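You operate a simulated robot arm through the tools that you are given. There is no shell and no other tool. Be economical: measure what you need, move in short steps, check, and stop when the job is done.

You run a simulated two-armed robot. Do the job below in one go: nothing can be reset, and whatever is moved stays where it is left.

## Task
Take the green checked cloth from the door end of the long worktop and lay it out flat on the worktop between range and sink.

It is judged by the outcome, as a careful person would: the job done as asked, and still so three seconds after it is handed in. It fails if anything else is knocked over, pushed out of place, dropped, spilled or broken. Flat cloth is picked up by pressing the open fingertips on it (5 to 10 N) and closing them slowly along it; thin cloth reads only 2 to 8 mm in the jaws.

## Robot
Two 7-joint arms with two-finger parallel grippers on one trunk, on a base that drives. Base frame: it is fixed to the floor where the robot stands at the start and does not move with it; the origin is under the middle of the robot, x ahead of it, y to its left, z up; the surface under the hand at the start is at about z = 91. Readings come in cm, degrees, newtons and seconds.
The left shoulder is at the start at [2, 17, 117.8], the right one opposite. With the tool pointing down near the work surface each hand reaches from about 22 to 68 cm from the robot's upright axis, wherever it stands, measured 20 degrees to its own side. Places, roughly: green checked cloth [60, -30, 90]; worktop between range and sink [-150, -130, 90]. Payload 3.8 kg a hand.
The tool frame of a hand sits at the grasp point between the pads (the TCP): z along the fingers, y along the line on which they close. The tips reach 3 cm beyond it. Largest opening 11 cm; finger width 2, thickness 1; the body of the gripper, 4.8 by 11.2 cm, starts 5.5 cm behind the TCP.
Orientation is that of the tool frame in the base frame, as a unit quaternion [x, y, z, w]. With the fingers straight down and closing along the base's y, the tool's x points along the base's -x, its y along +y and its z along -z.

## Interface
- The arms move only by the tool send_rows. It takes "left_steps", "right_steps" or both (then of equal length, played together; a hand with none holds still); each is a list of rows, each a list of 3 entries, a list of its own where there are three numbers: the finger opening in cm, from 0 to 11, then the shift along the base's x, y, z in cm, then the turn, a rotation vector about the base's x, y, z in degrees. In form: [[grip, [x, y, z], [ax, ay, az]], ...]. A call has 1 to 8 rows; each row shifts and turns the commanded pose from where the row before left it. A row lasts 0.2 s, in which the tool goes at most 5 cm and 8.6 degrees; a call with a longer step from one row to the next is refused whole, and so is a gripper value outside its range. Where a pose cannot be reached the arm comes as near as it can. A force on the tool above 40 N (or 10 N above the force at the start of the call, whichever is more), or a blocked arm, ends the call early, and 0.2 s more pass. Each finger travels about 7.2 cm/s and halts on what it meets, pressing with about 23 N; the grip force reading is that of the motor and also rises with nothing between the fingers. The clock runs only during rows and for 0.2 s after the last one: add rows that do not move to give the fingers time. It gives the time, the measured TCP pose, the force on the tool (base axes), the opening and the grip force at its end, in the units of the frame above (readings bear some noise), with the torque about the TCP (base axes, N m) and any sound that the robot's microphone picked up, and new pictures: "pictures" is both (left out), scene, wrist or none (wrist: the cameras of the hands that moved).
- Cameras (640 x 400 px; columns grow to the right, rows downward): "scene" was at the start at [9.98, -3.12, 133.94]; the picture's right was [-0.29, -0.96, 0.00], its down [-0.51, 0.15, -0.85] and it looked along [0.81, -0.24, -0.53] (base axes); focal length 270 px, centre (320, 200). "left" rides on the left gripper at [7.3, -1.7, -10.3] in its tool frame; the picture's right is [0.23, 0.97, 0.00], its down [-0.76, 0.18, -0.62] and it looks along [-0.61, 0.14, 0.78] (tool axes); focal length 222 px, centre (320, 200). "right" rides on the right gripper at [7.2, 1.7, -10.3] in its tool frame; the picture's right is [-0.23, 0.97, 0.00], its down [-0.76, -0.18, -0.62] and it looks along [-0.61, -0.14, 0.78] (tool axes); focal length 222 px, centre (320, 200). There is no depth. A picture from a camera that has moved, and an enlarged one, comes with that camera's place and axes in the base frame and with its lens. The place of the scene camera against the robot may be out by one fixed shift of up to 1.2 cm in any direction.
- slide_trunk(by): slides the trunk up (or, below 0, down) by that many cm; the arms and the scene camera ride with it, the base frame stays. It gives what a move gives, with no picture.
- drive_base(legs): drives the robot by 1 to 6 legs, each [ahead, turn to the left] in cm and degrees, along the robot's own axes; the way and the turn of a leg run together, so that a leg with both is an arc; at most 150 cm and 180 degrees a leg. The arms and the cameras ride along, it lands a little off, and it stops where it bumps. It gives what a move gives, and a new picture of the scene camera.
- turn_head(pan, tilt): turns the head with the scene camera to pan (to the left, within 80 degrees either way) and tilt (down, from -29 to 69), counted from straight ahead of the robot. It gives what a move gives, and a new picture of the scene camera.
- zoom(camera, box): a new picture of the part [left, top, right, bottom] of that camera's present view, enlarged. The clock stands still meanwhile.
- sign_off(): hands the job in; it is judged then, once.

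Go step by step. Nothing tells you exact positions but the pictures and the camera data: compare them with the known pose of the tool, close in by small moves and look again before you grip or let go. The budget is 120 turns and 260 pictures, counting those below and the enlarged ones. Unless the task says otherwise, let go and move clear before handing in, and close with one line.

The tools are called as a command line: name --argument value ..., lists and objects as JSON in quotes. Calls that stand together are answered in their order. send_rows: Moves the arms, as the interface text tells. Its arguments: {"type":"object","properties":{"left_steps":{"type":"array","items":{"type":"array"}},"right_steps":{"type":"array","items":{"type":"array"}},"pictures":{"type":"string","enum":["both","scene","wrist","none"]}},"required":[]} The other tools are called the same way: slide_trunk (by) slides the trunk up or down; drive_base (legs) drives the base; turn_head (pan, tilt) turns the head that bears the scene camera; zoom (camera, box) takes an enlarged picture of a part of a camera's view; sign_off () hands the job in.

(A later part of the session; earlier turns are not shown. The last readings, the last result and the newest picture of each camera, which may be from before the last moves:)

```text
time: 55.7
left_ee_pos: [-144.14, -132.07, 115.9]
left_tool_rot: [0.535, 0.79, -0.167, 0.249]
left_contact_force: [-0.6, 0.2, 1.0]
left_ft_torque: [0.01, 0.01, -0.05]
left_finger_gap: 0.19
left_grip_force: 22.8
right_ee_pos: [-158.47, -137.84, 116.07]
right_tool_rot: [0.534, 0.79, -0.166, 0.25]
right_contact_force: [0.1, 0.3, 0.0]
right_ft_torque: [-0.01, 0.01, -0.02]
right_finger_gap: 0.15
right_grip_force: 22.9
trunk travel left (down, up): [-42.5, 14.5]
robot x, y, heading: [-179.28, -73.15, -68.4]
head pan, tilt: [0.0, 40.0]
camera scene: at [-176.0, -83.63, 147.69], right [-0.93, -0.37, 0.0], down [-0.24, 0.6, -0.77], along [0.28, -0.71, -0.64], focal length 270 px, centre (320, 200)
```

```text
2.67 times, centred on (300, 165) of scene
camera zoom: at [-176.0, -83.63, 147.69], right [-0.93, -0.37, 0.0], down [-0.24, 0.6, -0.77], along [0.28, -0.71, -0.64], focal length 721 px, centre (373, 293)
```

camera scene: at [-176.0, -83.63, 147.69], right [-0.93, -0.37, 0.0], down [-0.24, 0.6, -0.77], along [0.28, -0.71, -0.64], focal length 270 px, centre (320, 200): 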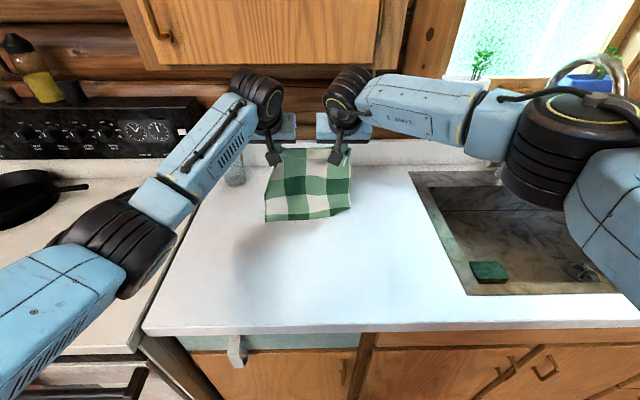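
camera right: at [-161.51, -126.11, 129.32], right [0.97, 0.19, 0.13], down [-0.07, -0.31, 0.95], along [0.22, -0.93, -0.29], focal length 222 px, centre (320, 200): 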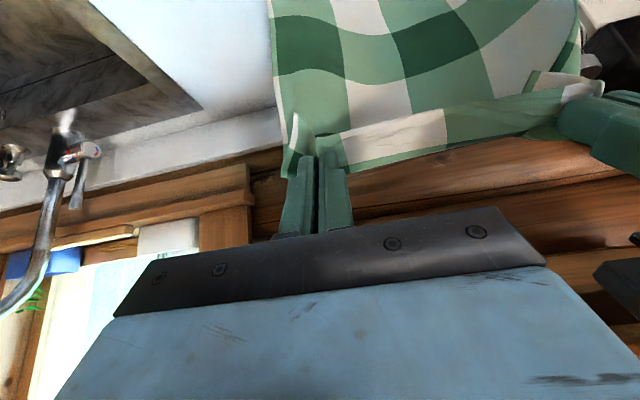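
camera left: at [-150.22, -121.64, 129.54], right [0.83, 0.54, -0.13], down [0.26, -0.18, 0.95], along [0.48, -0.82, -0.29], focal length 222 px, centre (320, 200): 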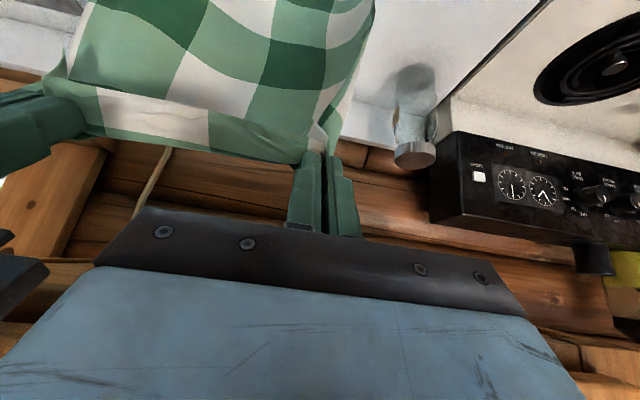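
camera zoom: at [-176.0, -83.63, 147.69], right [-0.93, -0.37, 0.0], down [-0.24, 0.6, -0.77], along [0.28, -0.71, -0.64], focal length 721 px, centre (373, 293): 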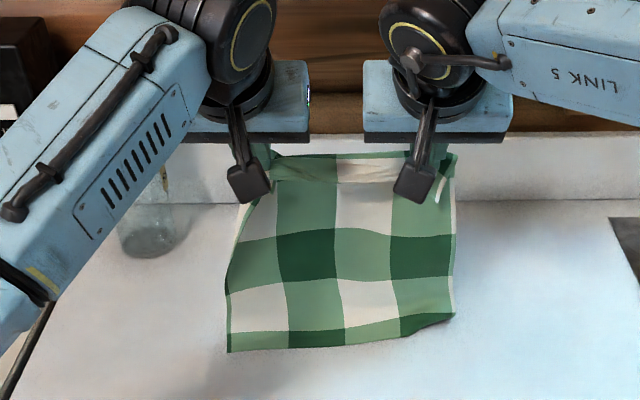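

The hem is just touching the worktop about 69 cm ahead. Now I lay it down by moving diagonally toward me and down, turning the fingers back to vertical.

send_rows --left_steps '[[0, [-1.11, 2.79, -1], [4.64, 1.86, 0]], [0, [-0.81, 2.04, -2], [4.64, 1.86, 0]], [0, [-0.81, 2.04, -2], [4.64, 1.86, 0]], [0, [-0.81, 2.04, -2], [4.64, 1.86, 0]], [0, [-0.81, 2.04, -2], [4.64, 1.86, 0]], [0, [-0.81, 2.04, -2], [4.64, 1.86, 0]], [0, [-0.81, 2.04, -2], [4.64, 1.86, 0]], [0, [0, 0, 0], [0, 0, 0]]]' --right_steps '[[0, [-1.11, 2.79, -1], [4.64, 1.86, 0]], [0, [-0.81, 2.04, -2], [4.64, 1.86, 0]], [0, [-0.81, 2.04, -2], [4.64, 1.86, 0]], [0, [-0.81, 2.04, -2], [4.64, 1.86, 0]], [0, [-0.81, 2.04, -2], [4.64, 1.86, 0]], [0, [-0.81, 2.04, -2], [4.64, 1.86, 0]], [0, [-0.81, 2.04, -2], [4.64, 1.86, 0]], [0, [0, 0, 0], [0, 0, 0]]]' --pictures "both"

```text
time: 57.5
left_ee_pos: [-150.14, -117.05, 102.94]
left_tool_rot: [0.561, 0.828, 0.002, 0.0]
left_contact_force: [-0.6, -0.3, -0.1]
left_ft_torque: [0.0, 0.01, -0.01]
left_finger_gap: 0.18
left_grip_force: 22.4
right_ee_pos: [-164.56, -122.78, 102.94]
right_tool_rot: [0.56, 0.828, 0.001, 0.001]
right_contact_force: [-0.2, 0.1, -0.4]
right_ft_torque: [0.03, -0.02, -0.01]
right_finger_gap: 0.16
right_grip_force: 23.1
trunk travel left (down, up): [-42.5, 14.5]
robot x, y, heading: [-179.07, -73.12, -68.3]
head pan, tilt: [0.0, 40.0]
camera scene: at [-176.01, -83.63, 147.7], right [-0.93, -0.37, 0.0], down [-0.24, 0.6, -0.77], along [0.28, -0.71, -0.64], focal length 270 px, centre (320, 200)
camera right: at [-165.73, -115.41, 113.35], right [0.99, 0.15, 0.0], down [0.12, -0.77, 0.62], along [0.1, -0.62, -0.78], focal length 222 px, centre (320, 200)
camera left: at [-154.41, -110.88, 113.42], right [0.82, 0.57, 0.0], down [0.45, -0.64, 0.62], along [0.36, -0.51, -0.78], focal length 222 px, centre (320, 200)
```

scene: 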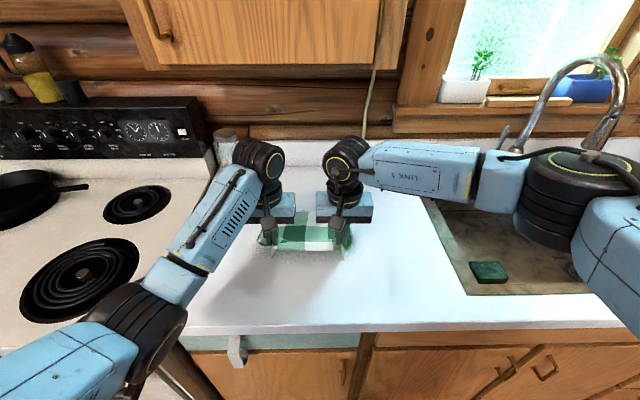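
right: 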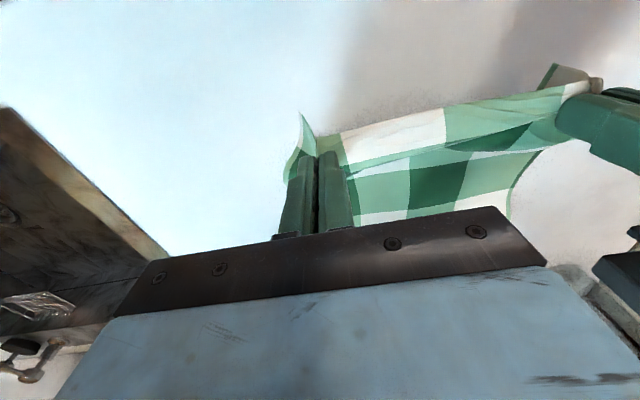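
left: 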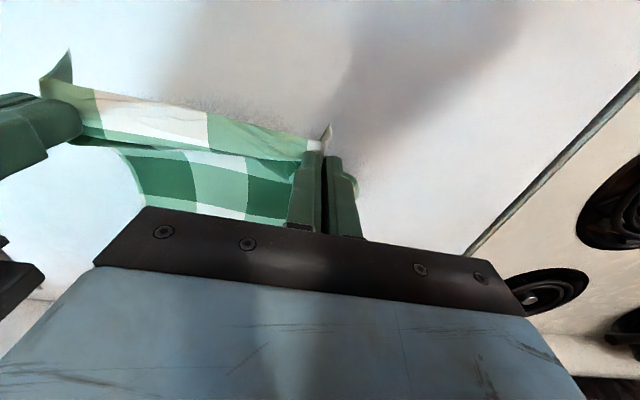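

It's laying down well. Continue to the surface, spreading the hands slightly.

send_rows --left_steps '[[0, [-0.4, 1.27, -1.7], [0, 0, 0]], [0, [-0.4, 1.27, -1.7], [0, 0, 0]], [0, [-0.4, 1.27, -1.7], [0, 0, 0]], [0, [-0.4, 1.27, -1.7], [0, 0, 0]], [0, [-0.4, 1.27, -1.6], [0, 0, 0]], [0, [0, 0, 0], [0, 0, 0]]]' --right_steps '[[0, [-0.58, 1.19, -1.7], [0, 0, 0]], [0, [-0.58, 1.19, -1.7], [0, 0, 0]], [0, [-0.58, 1.19, -1.7], [0, 0, 0]], [0, [-0.58, 1.19, -1.7], [0, 0, 0]], [0, [-0.58, 1.19, -1.6], [0, 0, 0]], [0, [0, 0, 0], [0, 0, 0]]]' --pictures "both"

```text
time: 58.9
left_ee_pos: [-152.33, -110.61, 94.57]
left_tool_rot: [0.56, 0.828, 0.0, 0.0]
left_contact_force: [-9.9, -3.8, 0.8]
left_ft_torque: [-0.11, 0.29, 0.06]
left_finger_gap: 0.2
left_grip_force: 23.0
right_ee_pos: [-167.23, -116.82, 94.55]
right_tool_rot: [0.56, 0.829, 0.002, 0.003]
right_contact_force: [8.7, 3.8, 0.2]
right_ft_torque: [0.15, -0.29, 0.0]
right_finger_gap: 0.17
right_grip_force: 23.0
trunk travel left (down, up): [-42.5, 14.5]
robot x, y, heading: [-179.19, -72.87, -68.3]
head pan, tilt: [0.0, 40.0]
camera scene: at [-175.99, -83.65, 147.69], right [-0.93, -0.37, 0.0], down [-0.24, 0.6, -0.77], along [0.28, -0.71, -0.64], focal length 270 px, centre (320, 200)
camera right: at [-168.57, -109.43, 104.96], right [0.99, 0.15, 0.0], down [0.12, -0.77, 0.62], along [0.1, -0.62, -0.78], focal length 222 px, centre (320, 200)
camera left: at [-156.47, -104.53, 105.01], right [0.82, 0.57, 0.0], down [0.45, -0.64, 0.62], along [0.36, -0.51, -0.78], focal length 222 px, centre (320, 200)
```

scene: 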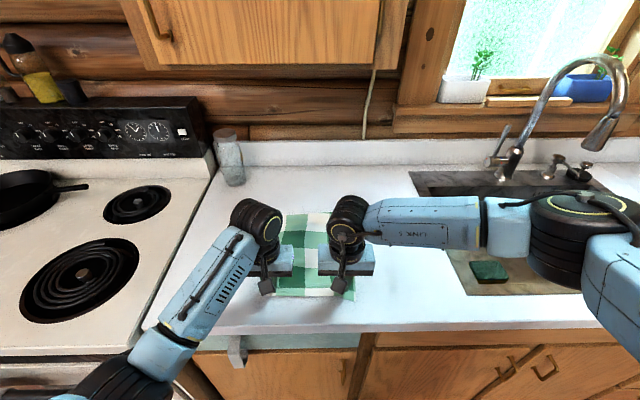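
right: 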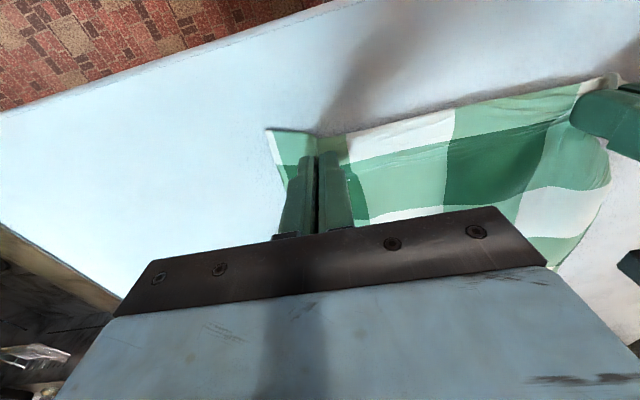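
left: 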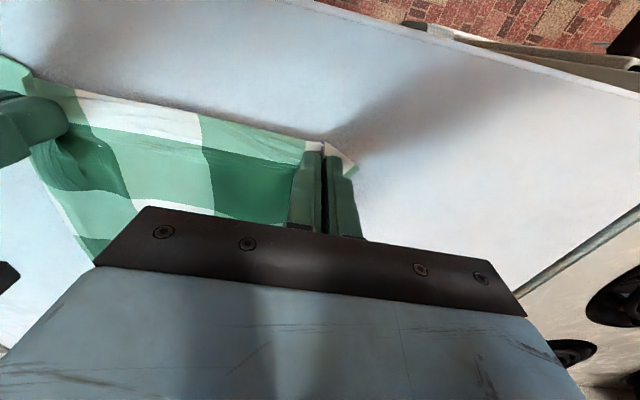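

The cloth is down, spanning roughly 44 to 73 cm ahead. I'll press lightly and open the fingers slowly to spread the pinched folds back out.

send_rows --left_steps '[[0, [-0.2, -0.08, -0.3], [0, 0, 0]], [0, [-0.2, -0.08, -0.1], [0, 0, 0]], [0, [0, 0, 0], [0, 0, 0]]]' --right_steps '[[0, [0.2, 0.08, -0.3], [0, 0, 0]], [0, [0.2, 0.08, -0.15], [0, 0, 0]], [0, [0, 0, 0], [0, 0, 0]]]' --pictures "none"

```text
time: 59.7
left_ee_pos: [-152.43, -110.81, 94.17]
left_tool_rot: [0.559, 0.829, 0.001, 0.001]
left_contact_force: [-1.6, -0.5, 1.5]
left_ft_torque: [0.0, 0.05, -0.01]
left_finger_gap: 0.22
left_grip_force: 22.7
right_ee_pos: [-167.02, -116.81, 94.28]
right_tool_rot: [0.561, 0.828, -0.001, 0.001]
right_contact_force: [0.2, -0.5, 7.0]
right_ft_torque: [-0.03, -0.02, -0.02]
right_finger_gap: 0.17
right_grip_force: 22.8
trunk travel left (down, up): [-42.5, 14.5]
robot x, y, heading: [-179.04, -73.23, -68.2]
head pan, tilt: [0.0, 40.0]
```

send_rows --left_steps '[[0.4, [0, 0, -0.1], [0, 0, 0]], [1, [0, 0, 0], [0, 0, 0]], [1.6, [0, 0, 0], [0, 0, 0]], [2.2, [0, 0, 0], [0, 0, 0]], [2.8, [0, 0, 0], [0, 0, 0]], [3.4, [0, 0, 0], [0, 0, 0]], [4, [0, 0, 0], [0, 0, 0]], [4, [0, 0, 0], [0, 0, 0]]]' --right_steps '[[0.4, [0, 0, 0], [0, 0, 0]], [1, [0, 0, 0], [0, 0, 0]], [1.6, [0, 0, 0], [0, 0, 0]], [2.2, [0, 0, 0], [0, 0, 0]], [2.8, [0, 0, 0], [0, 0, 0]], [3.4, [0, 0, 0], [0, 0, 0]], [4, [0, 0, 0], [0, 0, 0]], [4, [0, 0, 0], [0, 0, 0]]]' --pictures "wrist"

```text
time: 61.5
left_ee_pos: [-152.59, -110.68, 94.17]
left_tool_rot: [0.561, 0.828, 0.001, 0.001]
left_contact_force: [0.1, -0.6, 13.3]
left_ft_torque: [0.01, -0.01, -0.04]
left_finger_gap: 3.68
left_grip_force: 0.0
right_ee_pos: [-167.09, -116.64, 94.24]
right_tool_rot: [0.561, 0.828, 0.0, 0.001]
right_contact_force: [0.2, -1.1, 0.9]
right_ft_torque: [-0.01, 0.02, 0.01]
right_finger_gap: 4.02
right_grip_force: 0.1
trunk travel left (down, up): [-42.5, 14.5]
robot x, y, heading: [-179.28, -73.35, -68.2]
head pan, tilt: [0.0, 40.0]
camera right: at [-168.28, -109.25, 104.51], right [0.99, 0.15, 0.0], down [0.12, -0.77, 0.62], along [0.1, -0.62, -0.78], focal length 222 px, centre (320, 200)
camera left: at [-156.85, -104.67, 104.6], right [0.82, 0.57, 0.0], down [0.45, -0.64, 0.62], along [0.36, -0.51, -0.78], focal length 222 px, centre (320, 200)
```

right: 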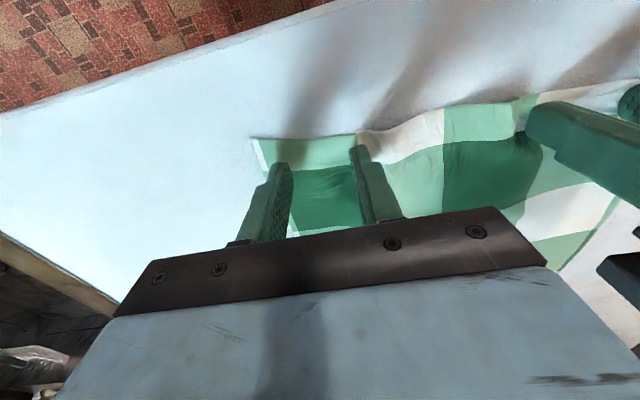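
left: 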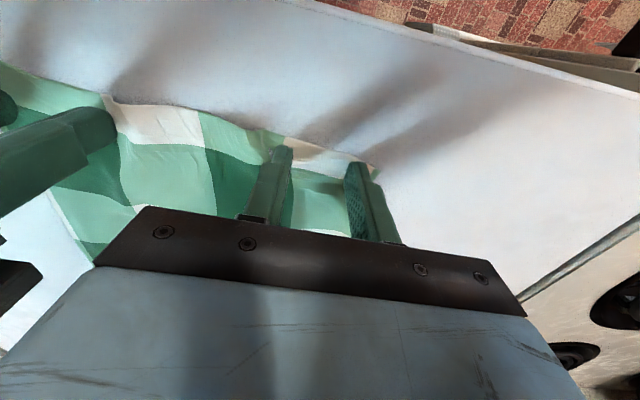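

The folds opened; there is slight slack between the hands (15.7 cm against 16.7 cm originally). I'll slide both fingertip pairs outward a little while pressing to take it out.

send_rows --left_steps '[[4, [0, 0, 0], [0, 0, 0]], [4, [0.2, 0.08, 0], [0, 0, 0]], [4, [0.2, 0.08, 0], [0, 0, 0]], [4, [0.2, 0.08, 0], [0, 0, 0]], [4, [0, 0, 0], [0, 0, 0]]]' --right_steps '[[4, [0, 0, -0.15], [0, 0, 0]], [4, [-0.2, -0.08, 0], [0, 0, 0]], [4, [-0.2, -0.08, 0], [0, 0, 0]], [4, [-0.2, -0.08, 0], [0, 0, 0]], [4, [0, 0, 0], [0, 0, 0]]]' --pictures "wrist"

```text
time: 62.7
left_ee_pos: [-151.84, -110.44, 94.07]
left_tool_rot: [0.56, 0.828, -0.001, 0.001]
left_contact_force: [-2.2, -1.2, 8.9]
left_ft_torque: [-0.04, 0.03, 0.03]
left_finger_gap: 3.76
left_grip_force: 0.0
right_ee_pos: [-167.49, -117.0, 94.17]
right_tool_rot: [0.56, 0.828, 0.001, 0.002]
right_contact_force: [3.1, 0.9, 15.7]
right_ft_torque: [-0.04, 0.21, 0.01]
right_finger_gap: 3.92
right_grip_force: 0.1
trunk travel left (down, up): [-42.5, 14.5]
robot x, y, heading: [-179.32, -72.91, -68.2]
head pan, tilt: [0.0, 40.0]
camera right: at [-168.82, -109.42, 104.45], right [0.99, 0.15, 0.0], down [0.12, -0.77, 0.63], along [0.1, -0.62, -0.78], focal length 222 px, centre (320, 200)
camera left: at [-156.23, -104.35, 104.6], right [0.82, 0.57, 0.0], down [0.45, -0.64, 0.62], along [0.36, -0.51, -0.78], focal length 222 px, centre (320, 200)
```

right: 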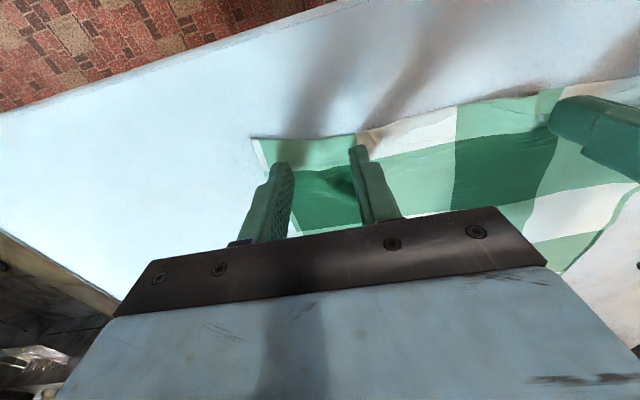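
left: 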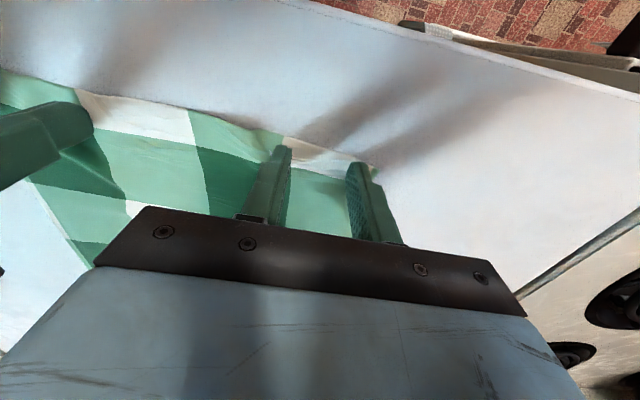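

Flatter now. I'll lift both hands straight up to look at the result.

send_rows --left_steps '[[4, [0, 0, 0.5], [0, 0, 0]], [4, [0, 0, 1.5], [0, 0, 0]], [4, [0, 0, 4], [0, 0, 0]], [4, [0.3, 0.12, 4], [0, 0, 0]], [4, [0, 0, 4], [0, 0, 0]], [4, [1.5, 2.5, 3], [0, 0, 0]], [4, [1.5, 2.5, 3], [0, 0, 0]], [4, [1.5, 2.5, 3], [0, 0, 0]]]' --right_steps '[[4, [0, 0, 0.5], [0, 0, 0]], [4, [0, 0, 1.5], [0, 0, 0]], [4, [0, 0, 4], [0, 0, 0]], [4, [-0.3, -0.12, 4], [0, 0, 0]], [4, [0, 0, 4], [0, 0, 0]], [4, [-3, 1, 3], [0, 0, 0]], [4, [-3, 1, 3], [0, 0, 0]], [4, [-3, 1, 3], [0, 0, 0]]]' --pictures "scene"

zoom --camera "scene" --box '[200, 180, 440, 330]'

```text
time: 64.5
left_ee_pos: [-147.29, -102.68, 117.2]
left_tool_rot: [0.561, 0.828, 0.002, 0.001]
left_contact_force: [-0.6, 0.4, -0.7]
left_ft_torque: [-0.03, 0.02, -0.01]
left_finger_gap: 4.0
left_grip_force: 0.1
right_ee_pos: [-177.03, -113.86, 117.07]
right_tool_rot: [0.561, 0.828, 0.0, 0.001]
right_contact_force: [-0.2, 1.0, -0.3]
right_ft_torque: [0.0, 0.01, -0.02]
right_finger_gap: 3.99
right_grip_force: 0.1
trunk travel left (down, up): [-42.5, 14.5]
robot x, y, heading: [-179.1, -72.92, -68.2]
head pan, tilt: [0.0, 40.0]
camera scene: at [-176.08, -83.46, 147.71], right [-0.93, -0.37, 0.0], down [-0.24, 0.6, -0.77], along [0.28, -0.71, -0.64], focal length 270 px, centre (320, 200)
```

scene: 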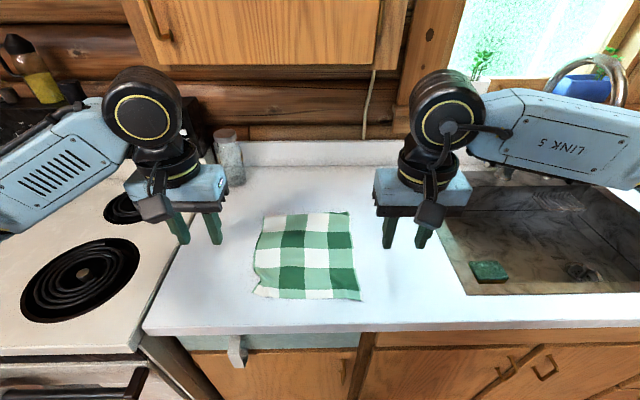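

```text
2.67 times, centred on (320, 255) of scene
camera zoom: at [-176.08, -83.46, 147.71], right [-0.93, -0.37, 0.0], down [-0.24, 0.6, -0.77], along [0.28, -0.71, -0.64], focal length 721 px, centre (320, 53)
```

zoom: 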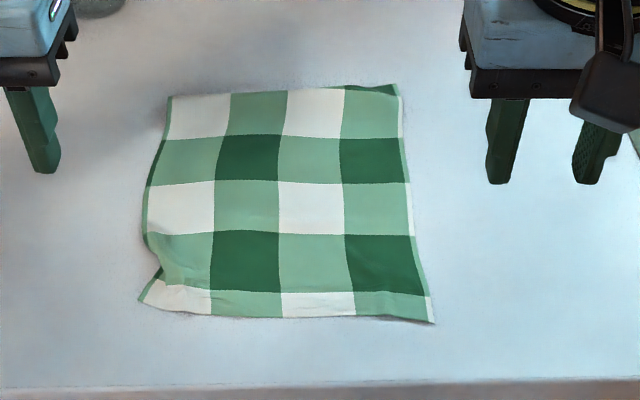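

It looks nearly flat, but the near-left corner has a crease and the far hem may be tucked under. I'll look closer.

zoom --camera "scene" --box '[245, 200, 365, 250]'

zoom --camera "scene" --box '[240, 255, 370, 310]'

```text
5.33 times, centred on (305, 225) of scene
camera zoom: at [-176.08, -83.46, 147.71], right [-0.93, -0.37, 0.0], down [-0.24, 0.6, -0.77], along [0.28, -0.71, -0.64], focal length 1442 px, centre (400, 67)
```

zoom: 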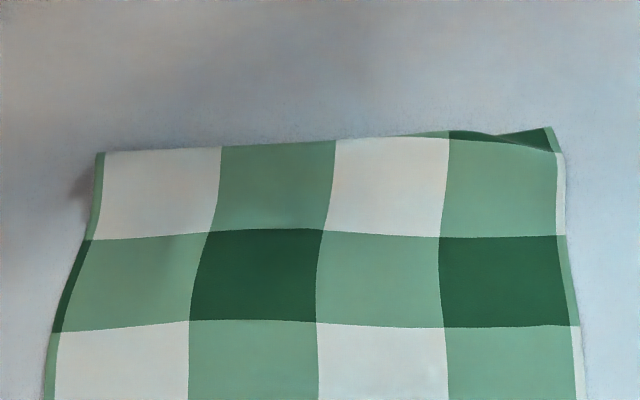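

```text
4.92 times, centred on (305, 282) of scene
camera zoom: at [-176.08, -83.46, 147.71], right [-0.93, -0.37, 0.0], down [-0.24, 0.6, -0.77], along [0.28, -0.71, -0.64], focal length 1331 px, centre (394, -206)
```

zoom: 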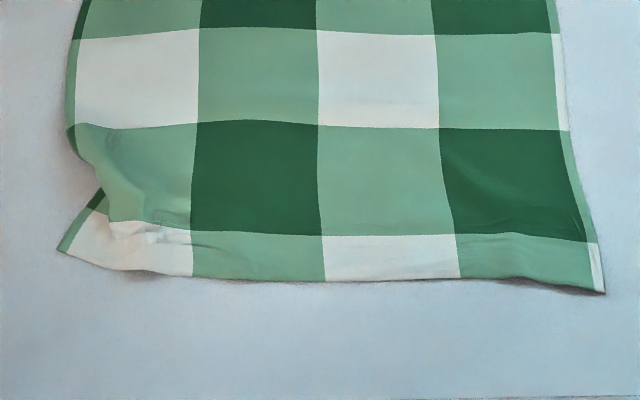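

About 2 cm of the far hem is tucked under, and the near-left corner is creased. I'll re-grip the near corners, lift, and lay it again with the hem trailing so it can't tuck.

send_rows --left_steps '[[4, [-0.68, -1.49, -3.5], [0, 0, 0]], [4, [-0.68, -1.49, -3.5], [0, 0, 0]], [4, [-0.68, -1.49, -3.5], [0, 0, 0]], [4, [-0.68, -1.49, -3.5], [0, 0, 0]], [4, [-0.68, -1.49, -3.5], [0, 0, 0]], [4, [-0.68, -1.49, -3], [0, 0, 0]], [4, [0, 0, 0], [0, 0, 0]]]' --right_steps '[[4, [1.59, -0.52, -3.5], [0, 0, 0]], [4, [1.59, -0.52, -3.5], [0, 0, 0]], [4, [1.59, -0.52, -3.5], [0, 0, 0]], [4, [1.59, -0.52, -3.5], [0, 0, 0]], [4, [1.59, -0.52, -3.5], [0, 0, 0]], [4, [1.59, -0.52, -3], [0, 0, 0]], [4, [0, 0, 0], [0, 0, 0]]]' --pictures "wrist"

```text
time: 66.1
left_ee_pos: [-151.17, -111.81, 96.5]
left_tool_rot: [0.561, 0.828, 0.001, 0.001]
left_contact_force: [0.5, 0.4, 0.1]
left_ft_torque: [0.02, 0.03, -0.01]
left_finger_gap: 3.99
left_grip_force: 0.0
right_ee_pos: [-167.28, -117.12, 96.48]
right_tool_rot: [0.561, 0.828, 0.0, 0.001]
right_contact_force: [0.4, 0.4, 0.8]
right_ft_torque: [-0.03, 0.01, -0.02]
right_finger_gap: 4.0
right_grip_force: 0.0
trunk travel left (down, up): [-42.5, 14.5]
robot x, y, heading: [-179.24, -72.67, -68.4]
head pan, tilt: [0.0, 40.0]
camera right: at [-168.61, -109.73, 106.75], right [0.99, 0.15, 0.0], down [0.12, -0.77, 0.62], along [0.1, -0.62, -0.78], focal length 222 px, centre (320, 200)
camera left: at [-155.54, -105.8, 107.07], right [0.82, 0.57, 0.0], down [0.45, -0.64, 0.62], along [0.36, -0.51, -0.78], focal length 222 px, centre (320, 200)
```

right: 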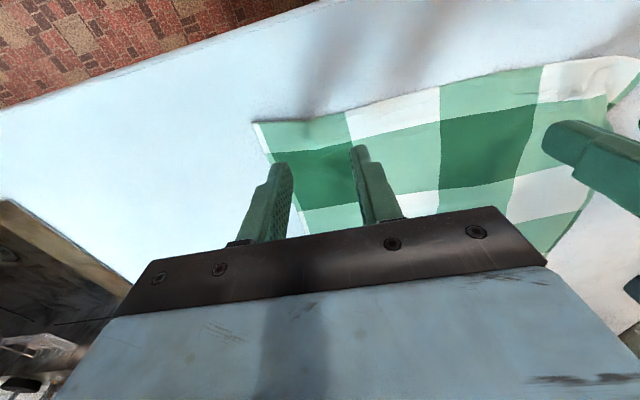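
left: 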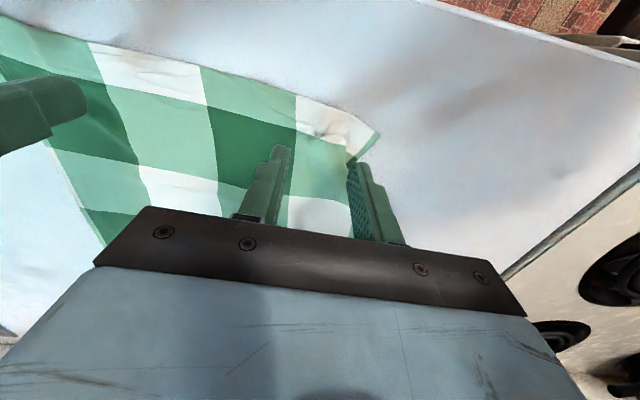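

The left outer finger is partly over the indented edge, so I'll shift that hand 1.2 cm inward, then press down.

send_rows --left_steps '[[4, [-0.6, -0.22, 0], [0, 0, 0]], [4, [-0.6, -0.22, -1], [0, 0, 0]], [4, [0, 0, -0.8], [0, 0, 0]], [4, [0, 0, -0.5], [0, 0, 0]], [4, [0, 0, -0.15], [0, 0, 0]], [4, [0, 0, 0], [0, 0, 0]]]' --right_steps '[[4, [0, 0, 0], [0, 0, 0]], [4, [0, 0, -1], [0, 0, 0]], [4, [0, 0, -0.8], [0, 0, 0]], [4, [0, 0, -0.5], [0, 0, 0]], [4, [0, 0, -0.15], [0, 0, 0]], [4, [0, 0, 0], [0, 0, 0]]]' --pictures "none"

```text
time: 67.5
left_ee_pos: [-152.5, -112.36, 94.11]
left_tool_rot: [0.561, 0.828, 0.0, 0.0]
left_contact_force: [-0.2, 0.1, 0.2]
left_ft_torque: [0.02, -0.02, -0.01]
left_finger_gap: 4.0
left_grip_force: 0.0
right_ee_pos: [-167.3, -117.13, 94.05]
right_tool_rot: [0.561, 0.828, 0.001, 0.003]
right_contact_force: [-0.3, 0.1, 12.2]
right_ft_torque: [-0.1, 0.28, 0.04]
right_finger_gap: 4.01
right_grip_force: 0.5
trunk travel left (down, up): [-42.5, 14.5]
robot x, y, heading: [-179.47, -73.2, -68.2]
head pan, tilt: [0.0, 40.0]
```

send_rows --left_steps '[[4, [0, 0, -0.15], [0, 0, 0]], [4, [0, 0, 0], [0, 0, 0]]]' --right_steps '[[4, [0, 0, 0.05], [0, 0, 0]], [4, [0, 0, 0], [0, 0, 0]]]' --pictures "none"

```text
time: 68.1
left_ee_pos: [-152.44, -112.33, 94.19]
left_tool_rot: [0.561, 0.828, 0.0, 0.002]
left_contact_force: [-0.2, 2.1, 10.8]
left_ft_torque: [0.16, -0.25, 0.05]
left_finger_gap: 3.97
left_grip_force: 0.3
right_ee_pos: [-167.36, -117.08, 94.19]
right_tool_rot: [0.56, 0.829, 0.0, 0.001]
right_contact_force: [1.5, -2.4, 8.4]
right_ft_torque: [-0.09, 0.13, 0.06]
right_finger_gap: 4.0
right_grip_force: 0.0
trunk travel left (down, up): [-42.5, 14.5]
robot x, y, heading: [-179.12, -73.68, -68.2]
head pan, tilt: [0.0, 40.0]
```

send_rows --left_steps '[[3.5, [0, 0, 0], [0, 0, 0]], [3, [0, 0, 0], [0, 0, 0]], [2.5, [0, 0, 0], [0, 0, 0]], [2, [0, 0, 0], [0, 0, 0]], [1.5, [0, 0, 0], [0, 0, 0]], [1, [0, 0, 0], [0, 0, 0]], [0.5, [0, 0, 0], [0, 0, 0]], [0, [0, 0, 0], [0, 0, 0]]]' --right_steps '[[3.5, [0, 0, 0], [0, 0, 0]], [3, [0, 0, 0], [0, 0, 0]], [2.5, [0, 0, 0], [0, 0, 0]], [2, [0, 0, 0], [0, 0, 0]], [1.5, [0, 0, 0], [0, 0, 0]], [1, [0, 0, 0], [0, 0, 0]], [0.5, [0, 0, 0], [0, 0, 0]], [0, [0, 0, 0], [0, 0, 0]]]' --pictures "wrist"

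```text
time: 69.9
left_ee_pos: [-152.46, -112.15, 94.16]
left_tool_rot: [0.56, 0.828, 0.001, 0.001]
left_contact_force: [-4.7, -2.9, 21.0]
left_ft_torque: [0.06, -0.05, 0.05]
left_finger_gap: 0.23
left_grip_force: 23.0
right_ee_pos: [-167.28, -117.1, 94.1]
right_tool_rot: [0.561, 0.828, 0.001, 0.004]
right_contact_force: [6.2, 2.0, 7.9]
right_ft_torque: [0.07, -0.19, -0.03]
right_finger_gap: 0.16
right_grip_force: 23.6
trunk travel left (down, up): [-42.5, 14.5]
robot x, y, heading: [-179.02, -73.17, -68.3]
head pan, tilt: [0.0, 40.0]
camera right: at [-168.58, -109.6, 104.51], right [0.99, 0.15, 0.01], down [0.11, -0.77, 0.62], along [0.1, -0.62, -0.78], focal length 222 px, centre (320, 200)
camera left: at [-156.76, -106.13, 104.6], right [0.82, 0.57, 0.0], down [0.45, -0.64, 0.63], along [0.36, -0.51, -0.78], focal length 222 px, centre (320, 200)
```

right: 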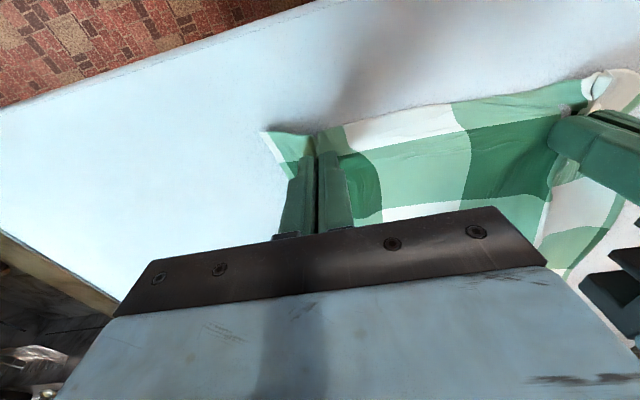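
left: 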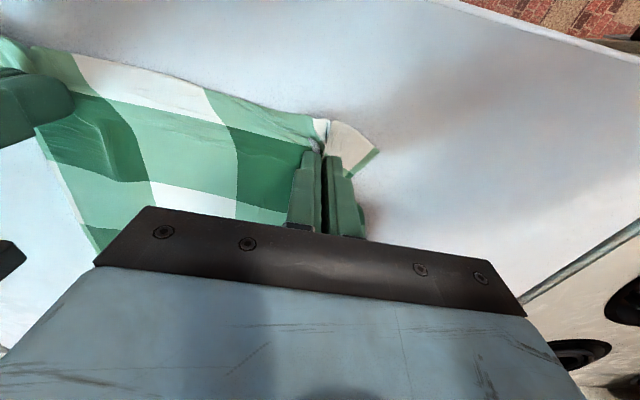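

Both corners are gripped again. Lift up and away along the reverse path.

send_rows --left_steps '[[0, [-0.4, -0.16, 0.5], [0, 0, 0]], [0, [0, 0, 2], [0, 0, 0]], [0, [0.56, -1.4, 3.5], [-6.49, -2.63, 0]], [0, [0.56, -1.4, 3.5], [-6.49, -2.63, 0]], [0, [0.56, -1.4, 3.5], [-6.49, -2.63, 0]], [0, [0.56, -1.4, 3.5], [-6.49, -2.63, 0]], [0, [0.56, -1.4, 3.5], [-6.49, -2.63, 0]], [0, [0.56, -1.4, 3.5], [0, 0, 0]]]' --right_steps '[[0, [0.4, 0.16, 0.5], [0, 0, 0]], [0, [0, 0, 2], [0, 0, 0]], [0, [0.56, -1.4, 3.5], [-6.49, -2.63, 0]], [0, [0.56, -1.4, 3.5], [-6.49, -2.63, 0]], [0, [0.56, -1.4, 3.5], [-6.49, -2.63, 0]], [0, [0.56, -1.4, 3.5], [-6.49, -2.63, 0]], [0, [0.56, -1.4, 3.5], [-6.49, -2.63, 0]], [0, [0.56, -1.4, 3.5], [0, 0, 0]]]' --pictures "scene"

```text
time: 71.7
left_ee_pos: [-149.54, -120.92, 117.59]
left_tool_rot: [0.534, 0.79, -0.166, 0.252]
left_contact_force: [-0.7, -0.8, -0.7]
left_ft_torque: [-0.01, 0.0, -0.01]
left_finger_gap: 0.21
left_grip_force: 23.3
right_ee_pos: [-163.61, -125.56, 117.67]
right_tool_rot: [0.535, 0.789, -0.168, 0.251]
right_contact_force: [0.7, 0.0, 0.7]
right_ft_torque: [0.03, -0.06, 0.04]
right_finger_gap: 0.12
right_grip_force: 23.1
trunk travel left (down, up): [-42.5, 14.5]
robot x, y, heading: [-179.27, -73.23, -68.2]
head pan, tilt: [0.0, 40.0]
camera scene: at [-176.02, -83.68, 147.69], right [-0.93, -0.37, 0.0], down [-0.24, 0.6, -0.77], along [0.28, -0.71, -0.64], focal length 270 px, centre (320, 200)
```

scene: 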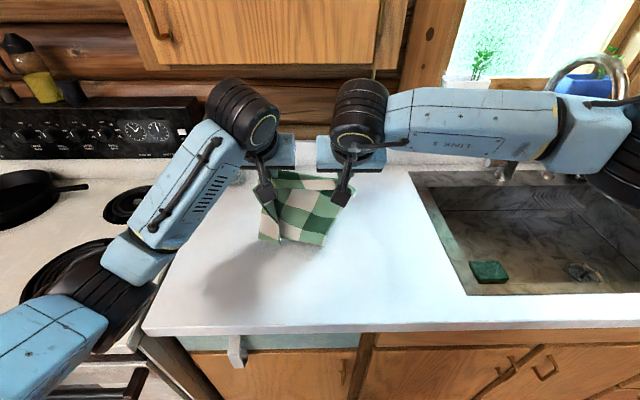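

send_rows --left_steps '[[0, [0.28, -0.7, 3.5], [0, 0, 0]], [0, [0.28, -0.7, 3.5], [0, 0, 0]], [0, [0.28, -0.7, 3], [0, 0, 0]], [0, [0.28, -0.7, 0], [0, 0, 0]], [0, [0, 0, 0], [0, 0, 0]], [0, [0, 0, 0], [0, 0, 0]]]' --right_steps '[[0, [0.28, -0.7, 3.5], [0, 0, 0]], [0, [0.28, -0.7, 3.5], [0, 0, 0]], [0, [0.28, -0.7, 3], [0, 0, 0]], [0, [0.28, -0.7, 0], [0, 0, 0]], [0, [0, 0, 0], [0, 0, 0]], [0, [0, 0, 0], [0, 0, 0]]]' --pictures "both"

zoom --camera "scene" --box '[180, 80, 420, 230]'

```text
time: 73.1
left_ee_pos: [-148.48, -123.7, 127.53]
left_tool_rot: [0.534, 0.79, -0.166, 0.25]
left_contact_force: [-1.6, -0.6, -0.1]
left_ft_torque: [0.02, -0.01, -0.02]
left_finger_gap: 0.2
left_grip_force: 23.5
right_ee_pos: [-162.48, -128.34, 127.59]
right_tool_rot: [0.534, 0.79, -0.167, 0.251]
right_contact_force: [0.9, 0.6, -1.8]
right_ft_torque: [0.02, -0.02, 0.0]
right_finger_gap: 0.13
right_grip_force: 22.6
trunk travel left (down, up): [-42.5, 14.5]
robot x, y, heading: [-179.36, -73.2, -68.3]
head pan, tilt: [0.0, 40.0]
camera scene: at [-175.99, -83.65, 147.69], right [-0.93, -0.37, 0.0], down [-0.24, 0.6, -0.77], along [0.28, -0.71, -0.64], focal length 270 px, centre (320, 200)
camera right: at [-165.46, -116.54, 131.9], right [0.97, 0.19, 0.14], down [-0.07, -0.31, 0.95], along [0.22, -0.93, -0.29], focal length 222 px, centre (320, 200)
camera left: at [-154.34, -113.29, 132.03], right [0.83, 0.54, -0.13], down [0.26, -0.18, 0.95], along [0.49, -0.82, -0.29], focal length 222 px, centre (320, 200)
```

scene: 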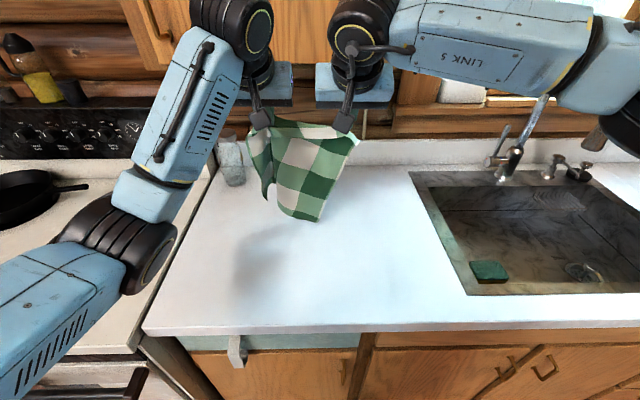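
right: 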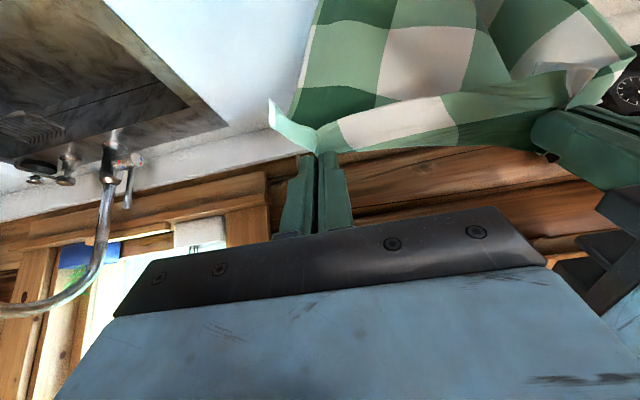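
left: 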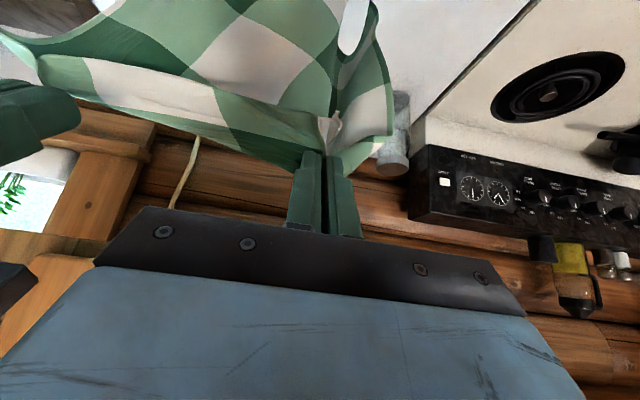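

```text
2.67 times, centred on (300, 155) of scene
camera zoom: at [-175.99, -83.65, 147.69], right [-0.93, -0.37, 0.0], down [-0.24, 0.6, -0.77], along [0.28, -0.71, -0.64], focal length 721 px, centre (373, 320)
```

zoom: 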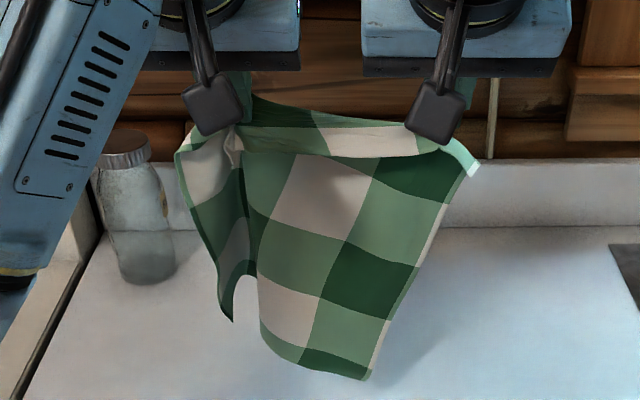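

The left pinch sits too far in, so that side hangs folded. I'll lay it down with a trailing hem anyway (which untucks the far side), then re-grip the left corner properly.

send_rows --left_steps '[[0, [0.89, -2.23, -0.8], [0, 0, 0]], [0, [0.89, -2.23, -0.8], [0, 0, 0]], [0, [0.89, -2.23, -0.8], [0, 0, 0]], [0, [0.89, -2.23, -0.8], [0, 0, 0]], [0, [0.89, -2.23, -0.8], [0, 0, 0]], [0, [0, 0, 0], [0, 0, 0]], [0, [0, 0, 0], [0, 0, 0]]]' --right_steps '[[0, [0.89, -2.23, -0.8], [0, 0, 0]], [0, [0.89, -2.23, -0.8], [0, 0, 0]], [0, [0.89, -2.23, -0.8], [0, 0, 0]], [0, [0.89, -2.23, -0.8], [0, 0, 0]], [0, [0.89, -2.23, -0.8], [0, 0, 0]], [0, [0, 0, 0], [0, 0, 0]], [0, [0, 0, 0], [0, 0, 0]]]' --pictures "scene"

```text
time: 74.3
left_ee_pos: [-144.46, -133.71, 123.61]
left_tool_rot: [0.532, 0.793, -0.163, 0.246]
left_contact_force: [-8.1, 30.2, -2.6]
left_ft_torque: [-3.07, -0.84, 0.46]
left_finger_gap: 0.21
left_grip_force: 23.0
right_ee_pos: [-158.3, -138.45, 123.98]
right_tool_rot: [0.534, 0.79, -0.167, 0.252]
right_contact_force: [0.0, -1.5, 0.0]
right_ft_torque: [0.02, 0.04, 0.05]
right_finger_gap: 0.12
right_grip_force: 22.7
trunk travel left (down, up): [-42.5, 14.5]
robot x, y, heading: [-179.34, -73.35, -68.1]
head pan, tilt: [0.0, 40.0]
stopped in row 5 (left hand): the force on the tool passed its limit at 59 N (the readings are from after the stop); the commanded pose is now the measured one
camera scene: at [-176.0, -83.5, 147.7], right [-0.93, -0.37, 0.0], down [-0.24, 0.6, -0.77], along [0.29, -0.71, -0.64], focal length 270 px, centre (320, 200)
```

scene: 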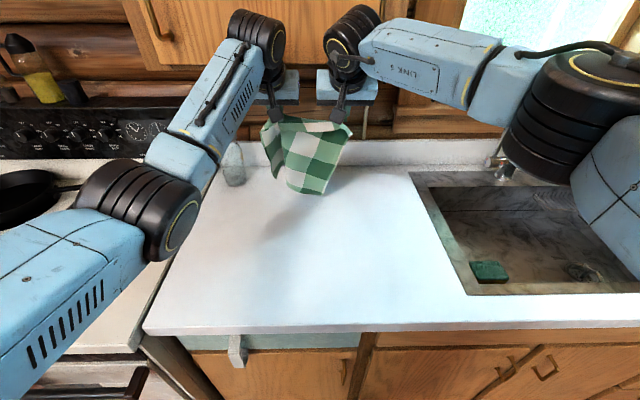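

The left wrist touched the cabinet front, so I back off at once and proceed downward and toward me.

send_rows --left_steps '[[0, [-0.56, 1.39, -1], [0, 0, 0]], [0, [0, 0, -3], [0, 0, 0]], [0, [-0.1, 0.25, -3], [0, 0, 0]], [0, [-1.11, 2.79, -1], [6.49, 2.63, 0]], [0, [-1.11, 2.79, -1.5], [6.49, 2.63, 0]], [0, [-0.81, 2.04, -2.5], [6.49, 2.63, 0]], [0, [-0.81, 2.04, -2.5], [6.49, 2.63, 0]], [0, [-0.81, 2.04, -2.5], [6.49, 2.63, 0]]]' --right_steps '[[0, [-0.56, 1.39, -1], [0, 0, 0]], [0, [0, 0, -3], [0, 0, 0]], [0, [-0.1, 0.25, -3], [0, 0, 0]], [0, [-1.11, 2.79, -1], [6.49, 2.63, 0]], [0, [-1.11, 2.79, -1.5], [6.49, 2.63, 0]], [0, [-0.81, 2.04, -2.5], [6.49, 2.63, 0]], [0, [-0.81, 2.04, -2.5], [6.49, 2.63, 0]], [0, [-0.81, 2.04, -2.5], [6.49, 2.63, 0]]]' --pictures "scene"

```text
time: 76.1
left_ee_pos: [-149.59, -120.62, 106.55]
left_tool_rot: [0.559, 0.829, 0.005, -0.002]
left_contact_force: [-1.3, -0.1, 0.2]
left_ft_torque: [-0.02, 0.06, 0.03]
left_finger_gap: 0.22
left_grip_force: 23.1
right_ee_pos: [-163.53, -125.2, 106.93]
right_tool_rot: [0.56, 0.829, 0.001, -0.001]
right_contact_force: [1.4, 0.8, 0.5]
right_ft_torque: [0.02, -0.01, 0.0]
right_finger_gap: 0.12
right_grip_force: 22.8
trunk travel left (down, up): [-42.5, 14.5]
robot x, y, heading: [-179.63, -73.22, -68.2]
head pan, tilt: [0.0, 40.0]
camera scene: at [-175.85, -83.63, 147.69], right [-0.93, -0.37, 0.0], down [-0.24, 0.6, -0.77], along [0.28, -0.71, -0.64], focal length 270 px, centre (320, 200)
```

scene: 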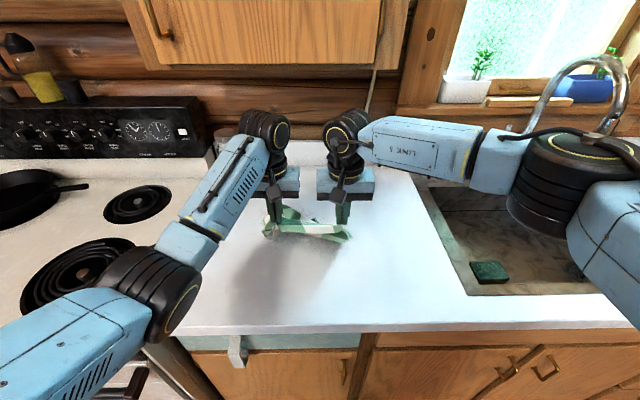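

send_rows --left_steps '[[0, [-0.55, 1.51, -2], [0, 0, 0]], [0, [-0.55, 1.51, -2], [0, 0, 0]], [0, [-0.55, 1.51, -2], [0, 0, 0]], [0, [-0.55, 1.51, -2], [0, 0, 0]], [0, [-0.55, 1.51, -2], [0, 0, 0]], [0, [-0.55, 1.51, -1.8], [0, 0, 0]], [0, [0, 0, 0], [0, 0, 0]]]' --right_steps '[[0, [-0.59, 1.49, -2], [0, 0, 0]], [0, [-0.59, 1.49, -2], [0, 0, 0]], [0, [-0.59, 1.49, -2], [0, 0, 0]], [0, [-0.59, 1.49, -2], [0, 0, 0]], [0, [-0.59, 1.49, -2], [0, 0, 0]], [0, [-0.59, 1.49, -2.2], [0, 0, 0]], [0, [0, 0, 0], [0, 0, 0]]]' --pictures "both"

```text
time: 77.7
left_ee_pos: [-153.15, -111.5, 94.91]
left_tool_rot: [0.559, 0.829, 0.005, -0.003]
left_contact_force: [-1.5, -0.8, -0.8]
left_ft_torque: [0.02, 0.03, 0.04]
left_finger_gap: 0.2
left_grip_force: 22.7
right_ee_pos: [-167.14, -116.29, 94.57]
right_tool_rot: [0.561, 0.828, 0.001, 0.0]
right_contact_force: [1.0, -0.4, -0.8]
right_ft_torque: [0.01, -0.02, 0.03]
right_finger_gap: 0.12
right_grip_force: 22.9
trunk travel left (down, up): [-42.5, 14.5]
robot x, y, heading: [-179.17, -73.23, -68.0]
head pan, tilt: [0.0, 40.0]
camera scene: at [-175.98, -83.65, 147.69], right [-0.93, -0.37, 0.0], down [-0.24, 0.6, -0.77], along [0.28, -0.71, -0.64], focal length 270 px, centre (320, 200)
camera right: at [-168.36, -108.84, 104.97], right [0.99, 0.15, 0.0], down [0.12, -0.77, 0.62], along [0.09, -0.62, -0.78], focal length 222 px, centre (320, 200)
camera left: at [-157.32, -105.52, 105.34], right [0.82, 0.58, 0.01], down [0.45, -0.65, 0.62], along [0.36, -0.5, -0.79], focal length 222 px, centre (320, 200)
```

scene: 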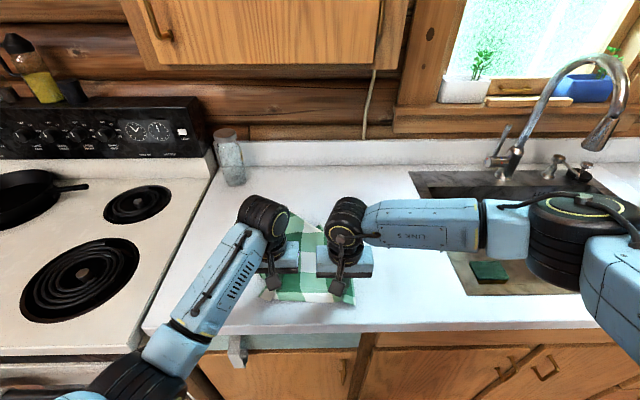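
right: 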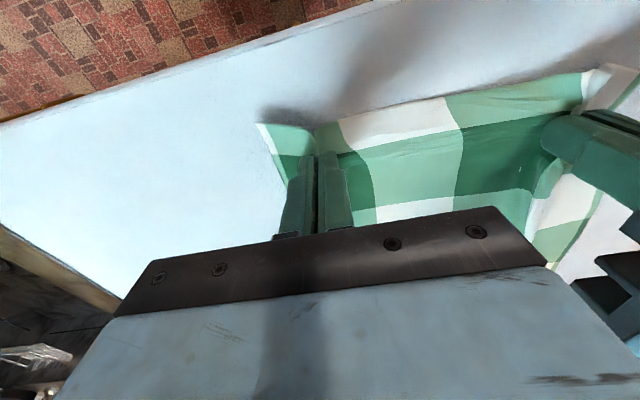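
left: 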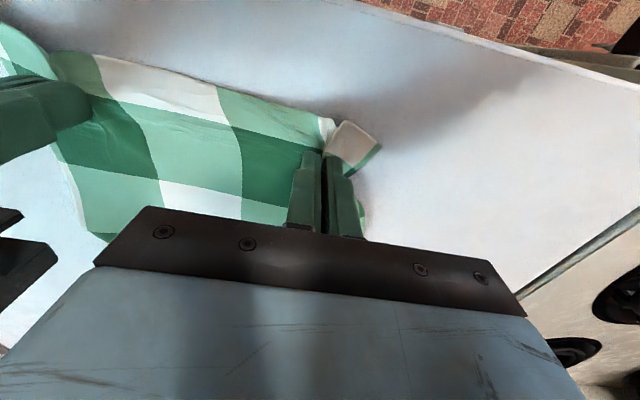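

Down again. Release with a light press and lift clear to inspect.

send_rows --left_steps '[[0, [0.2, 0.08, -0.6], [0, 0, 0]], [0.6, [0, 0, 0], [0, 0, 0]], [1.4, [0, 0, 0], [0, 0, 0]], [2.2, [0, 0, 0], [0, 0, 0]], [3, [0, 0, 0], [0, 0, 0]], [4, [0, 0, 0], [0, 0, 0]], [4, [0, 0, 1], [0, 0, 0]], [4, [0, 0, 3], [0, 0, 0]]]' --right_steps '[[0, [-0.2, -0.08, -0.3], [0, 0, 0]], [0.6, [0, 0, 0], [0, 0, 0]], [1.4, [0, 0, 0], [0, 0, 0]], [2.2, [0, 0, 0], [0, 0, 0]], [3, [0, 0, 0], [0, 0, 0]], [4, [0, 0, 0], [0, 0, 0]], [4, [0, 0, 1], [0, 0, 0]], [4, [0, 0, 3], [0, 0, 0]]]' --pictures "none"

send_rows --left_steps '[[4, [0, 0, 4], [0, 0, 0]], [4, [0, 0, 4], [0, 0, 0]], [4, [1.5, 2.5, 3], [0, 0, 0]], [4, [1.5, 2.5, 3], [0, 0, 0]], [4, [1.5, 2.5, 3], [0, 0, 0]]]' --right_steps '[[4, [0, 0, 4], [0, 0, 0]], [4, [0, 0, 4], [0, 0, 0]], [4, [-3, 1, 3], [0, 0, 0]], [4, [-3, 1, 3], [0, 0, 0]], [4, [-3, 1, 3], [0, 0, 0]]]' --pictures "none"

zoom --camera "scene" --box '[220, 190, 400, 320]'

```text
time: 79.5
left_ee_pos: [-152.81, -111.27, 98.27]
left_tool_rot: [0.559, 0.829, 0.005, -0.004]
left_contact_force: [0.6, -0.1, -0.9]
left_ft_torque: [0.01, -0.02, -0.02]
left_finger_gap: 4.03
left_grip_force: 0.0
right_ee_pos: [-167.16, -116.32, 98.4]
right_tool_rot: [0.56, 0.828, 0.0, 0.001]
right_contact_force: [0.2, -0.5, -0.5]
right_ft_torque: [0.02, 0.04, 0.0]
right_finger_gap: 4.0
right_grip_force: 0.0
trunk travel left (down, up): [-42.5, 14.5]
robot x, y, heading: [-179.62, -72.85, -67.9]
head pan, tilt: [0.0, 40.0]
```

```text
time: 80.7
left_ee_pos: [-148.26, -103.84, 115.16]
left_tool_rot: [0.559, 0.829, 0.004, -0.002]
left_contact_force: [0.2, -0.1, 0.1]
left_ft_torque: [-0.03, -0.02, 0.0]
left_finger_gap: 4.01
left_grip_force: 0.1
right_ee_pos: [-176.56, -113.28, 115.4]
right_tool_rot: [0.561, 0.828, 0.001, 0.002]
right_contact_force: [0.4, 0.3, 0.0]
right_ft_torque: [0.02, -0.01, 0.0]
right_finger_gap: 3.99
right_grip_force: 0.0
trunk travel left (down, up): [-42.5, 14.5]
robot x, y, heading: [-179.09, -73.4, -68.0]
head pan, tilt: [0.0, 40.0]
```

```text
3.08 times, centred on (310, 255) of scene
camera zoom: at [-176.07, -83.46, 147.71], right [-0.93, -0.37, 0.0], down [-0.24, 0.6, -0.77], along [0.29, -0.71, -0.64], focal length 832 px, centre (351, 31)
```

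zoom: 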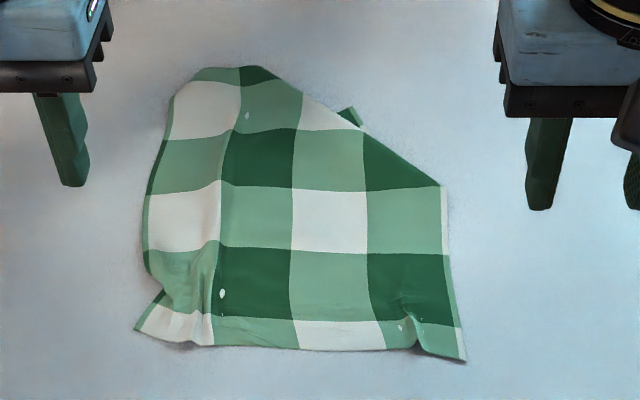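

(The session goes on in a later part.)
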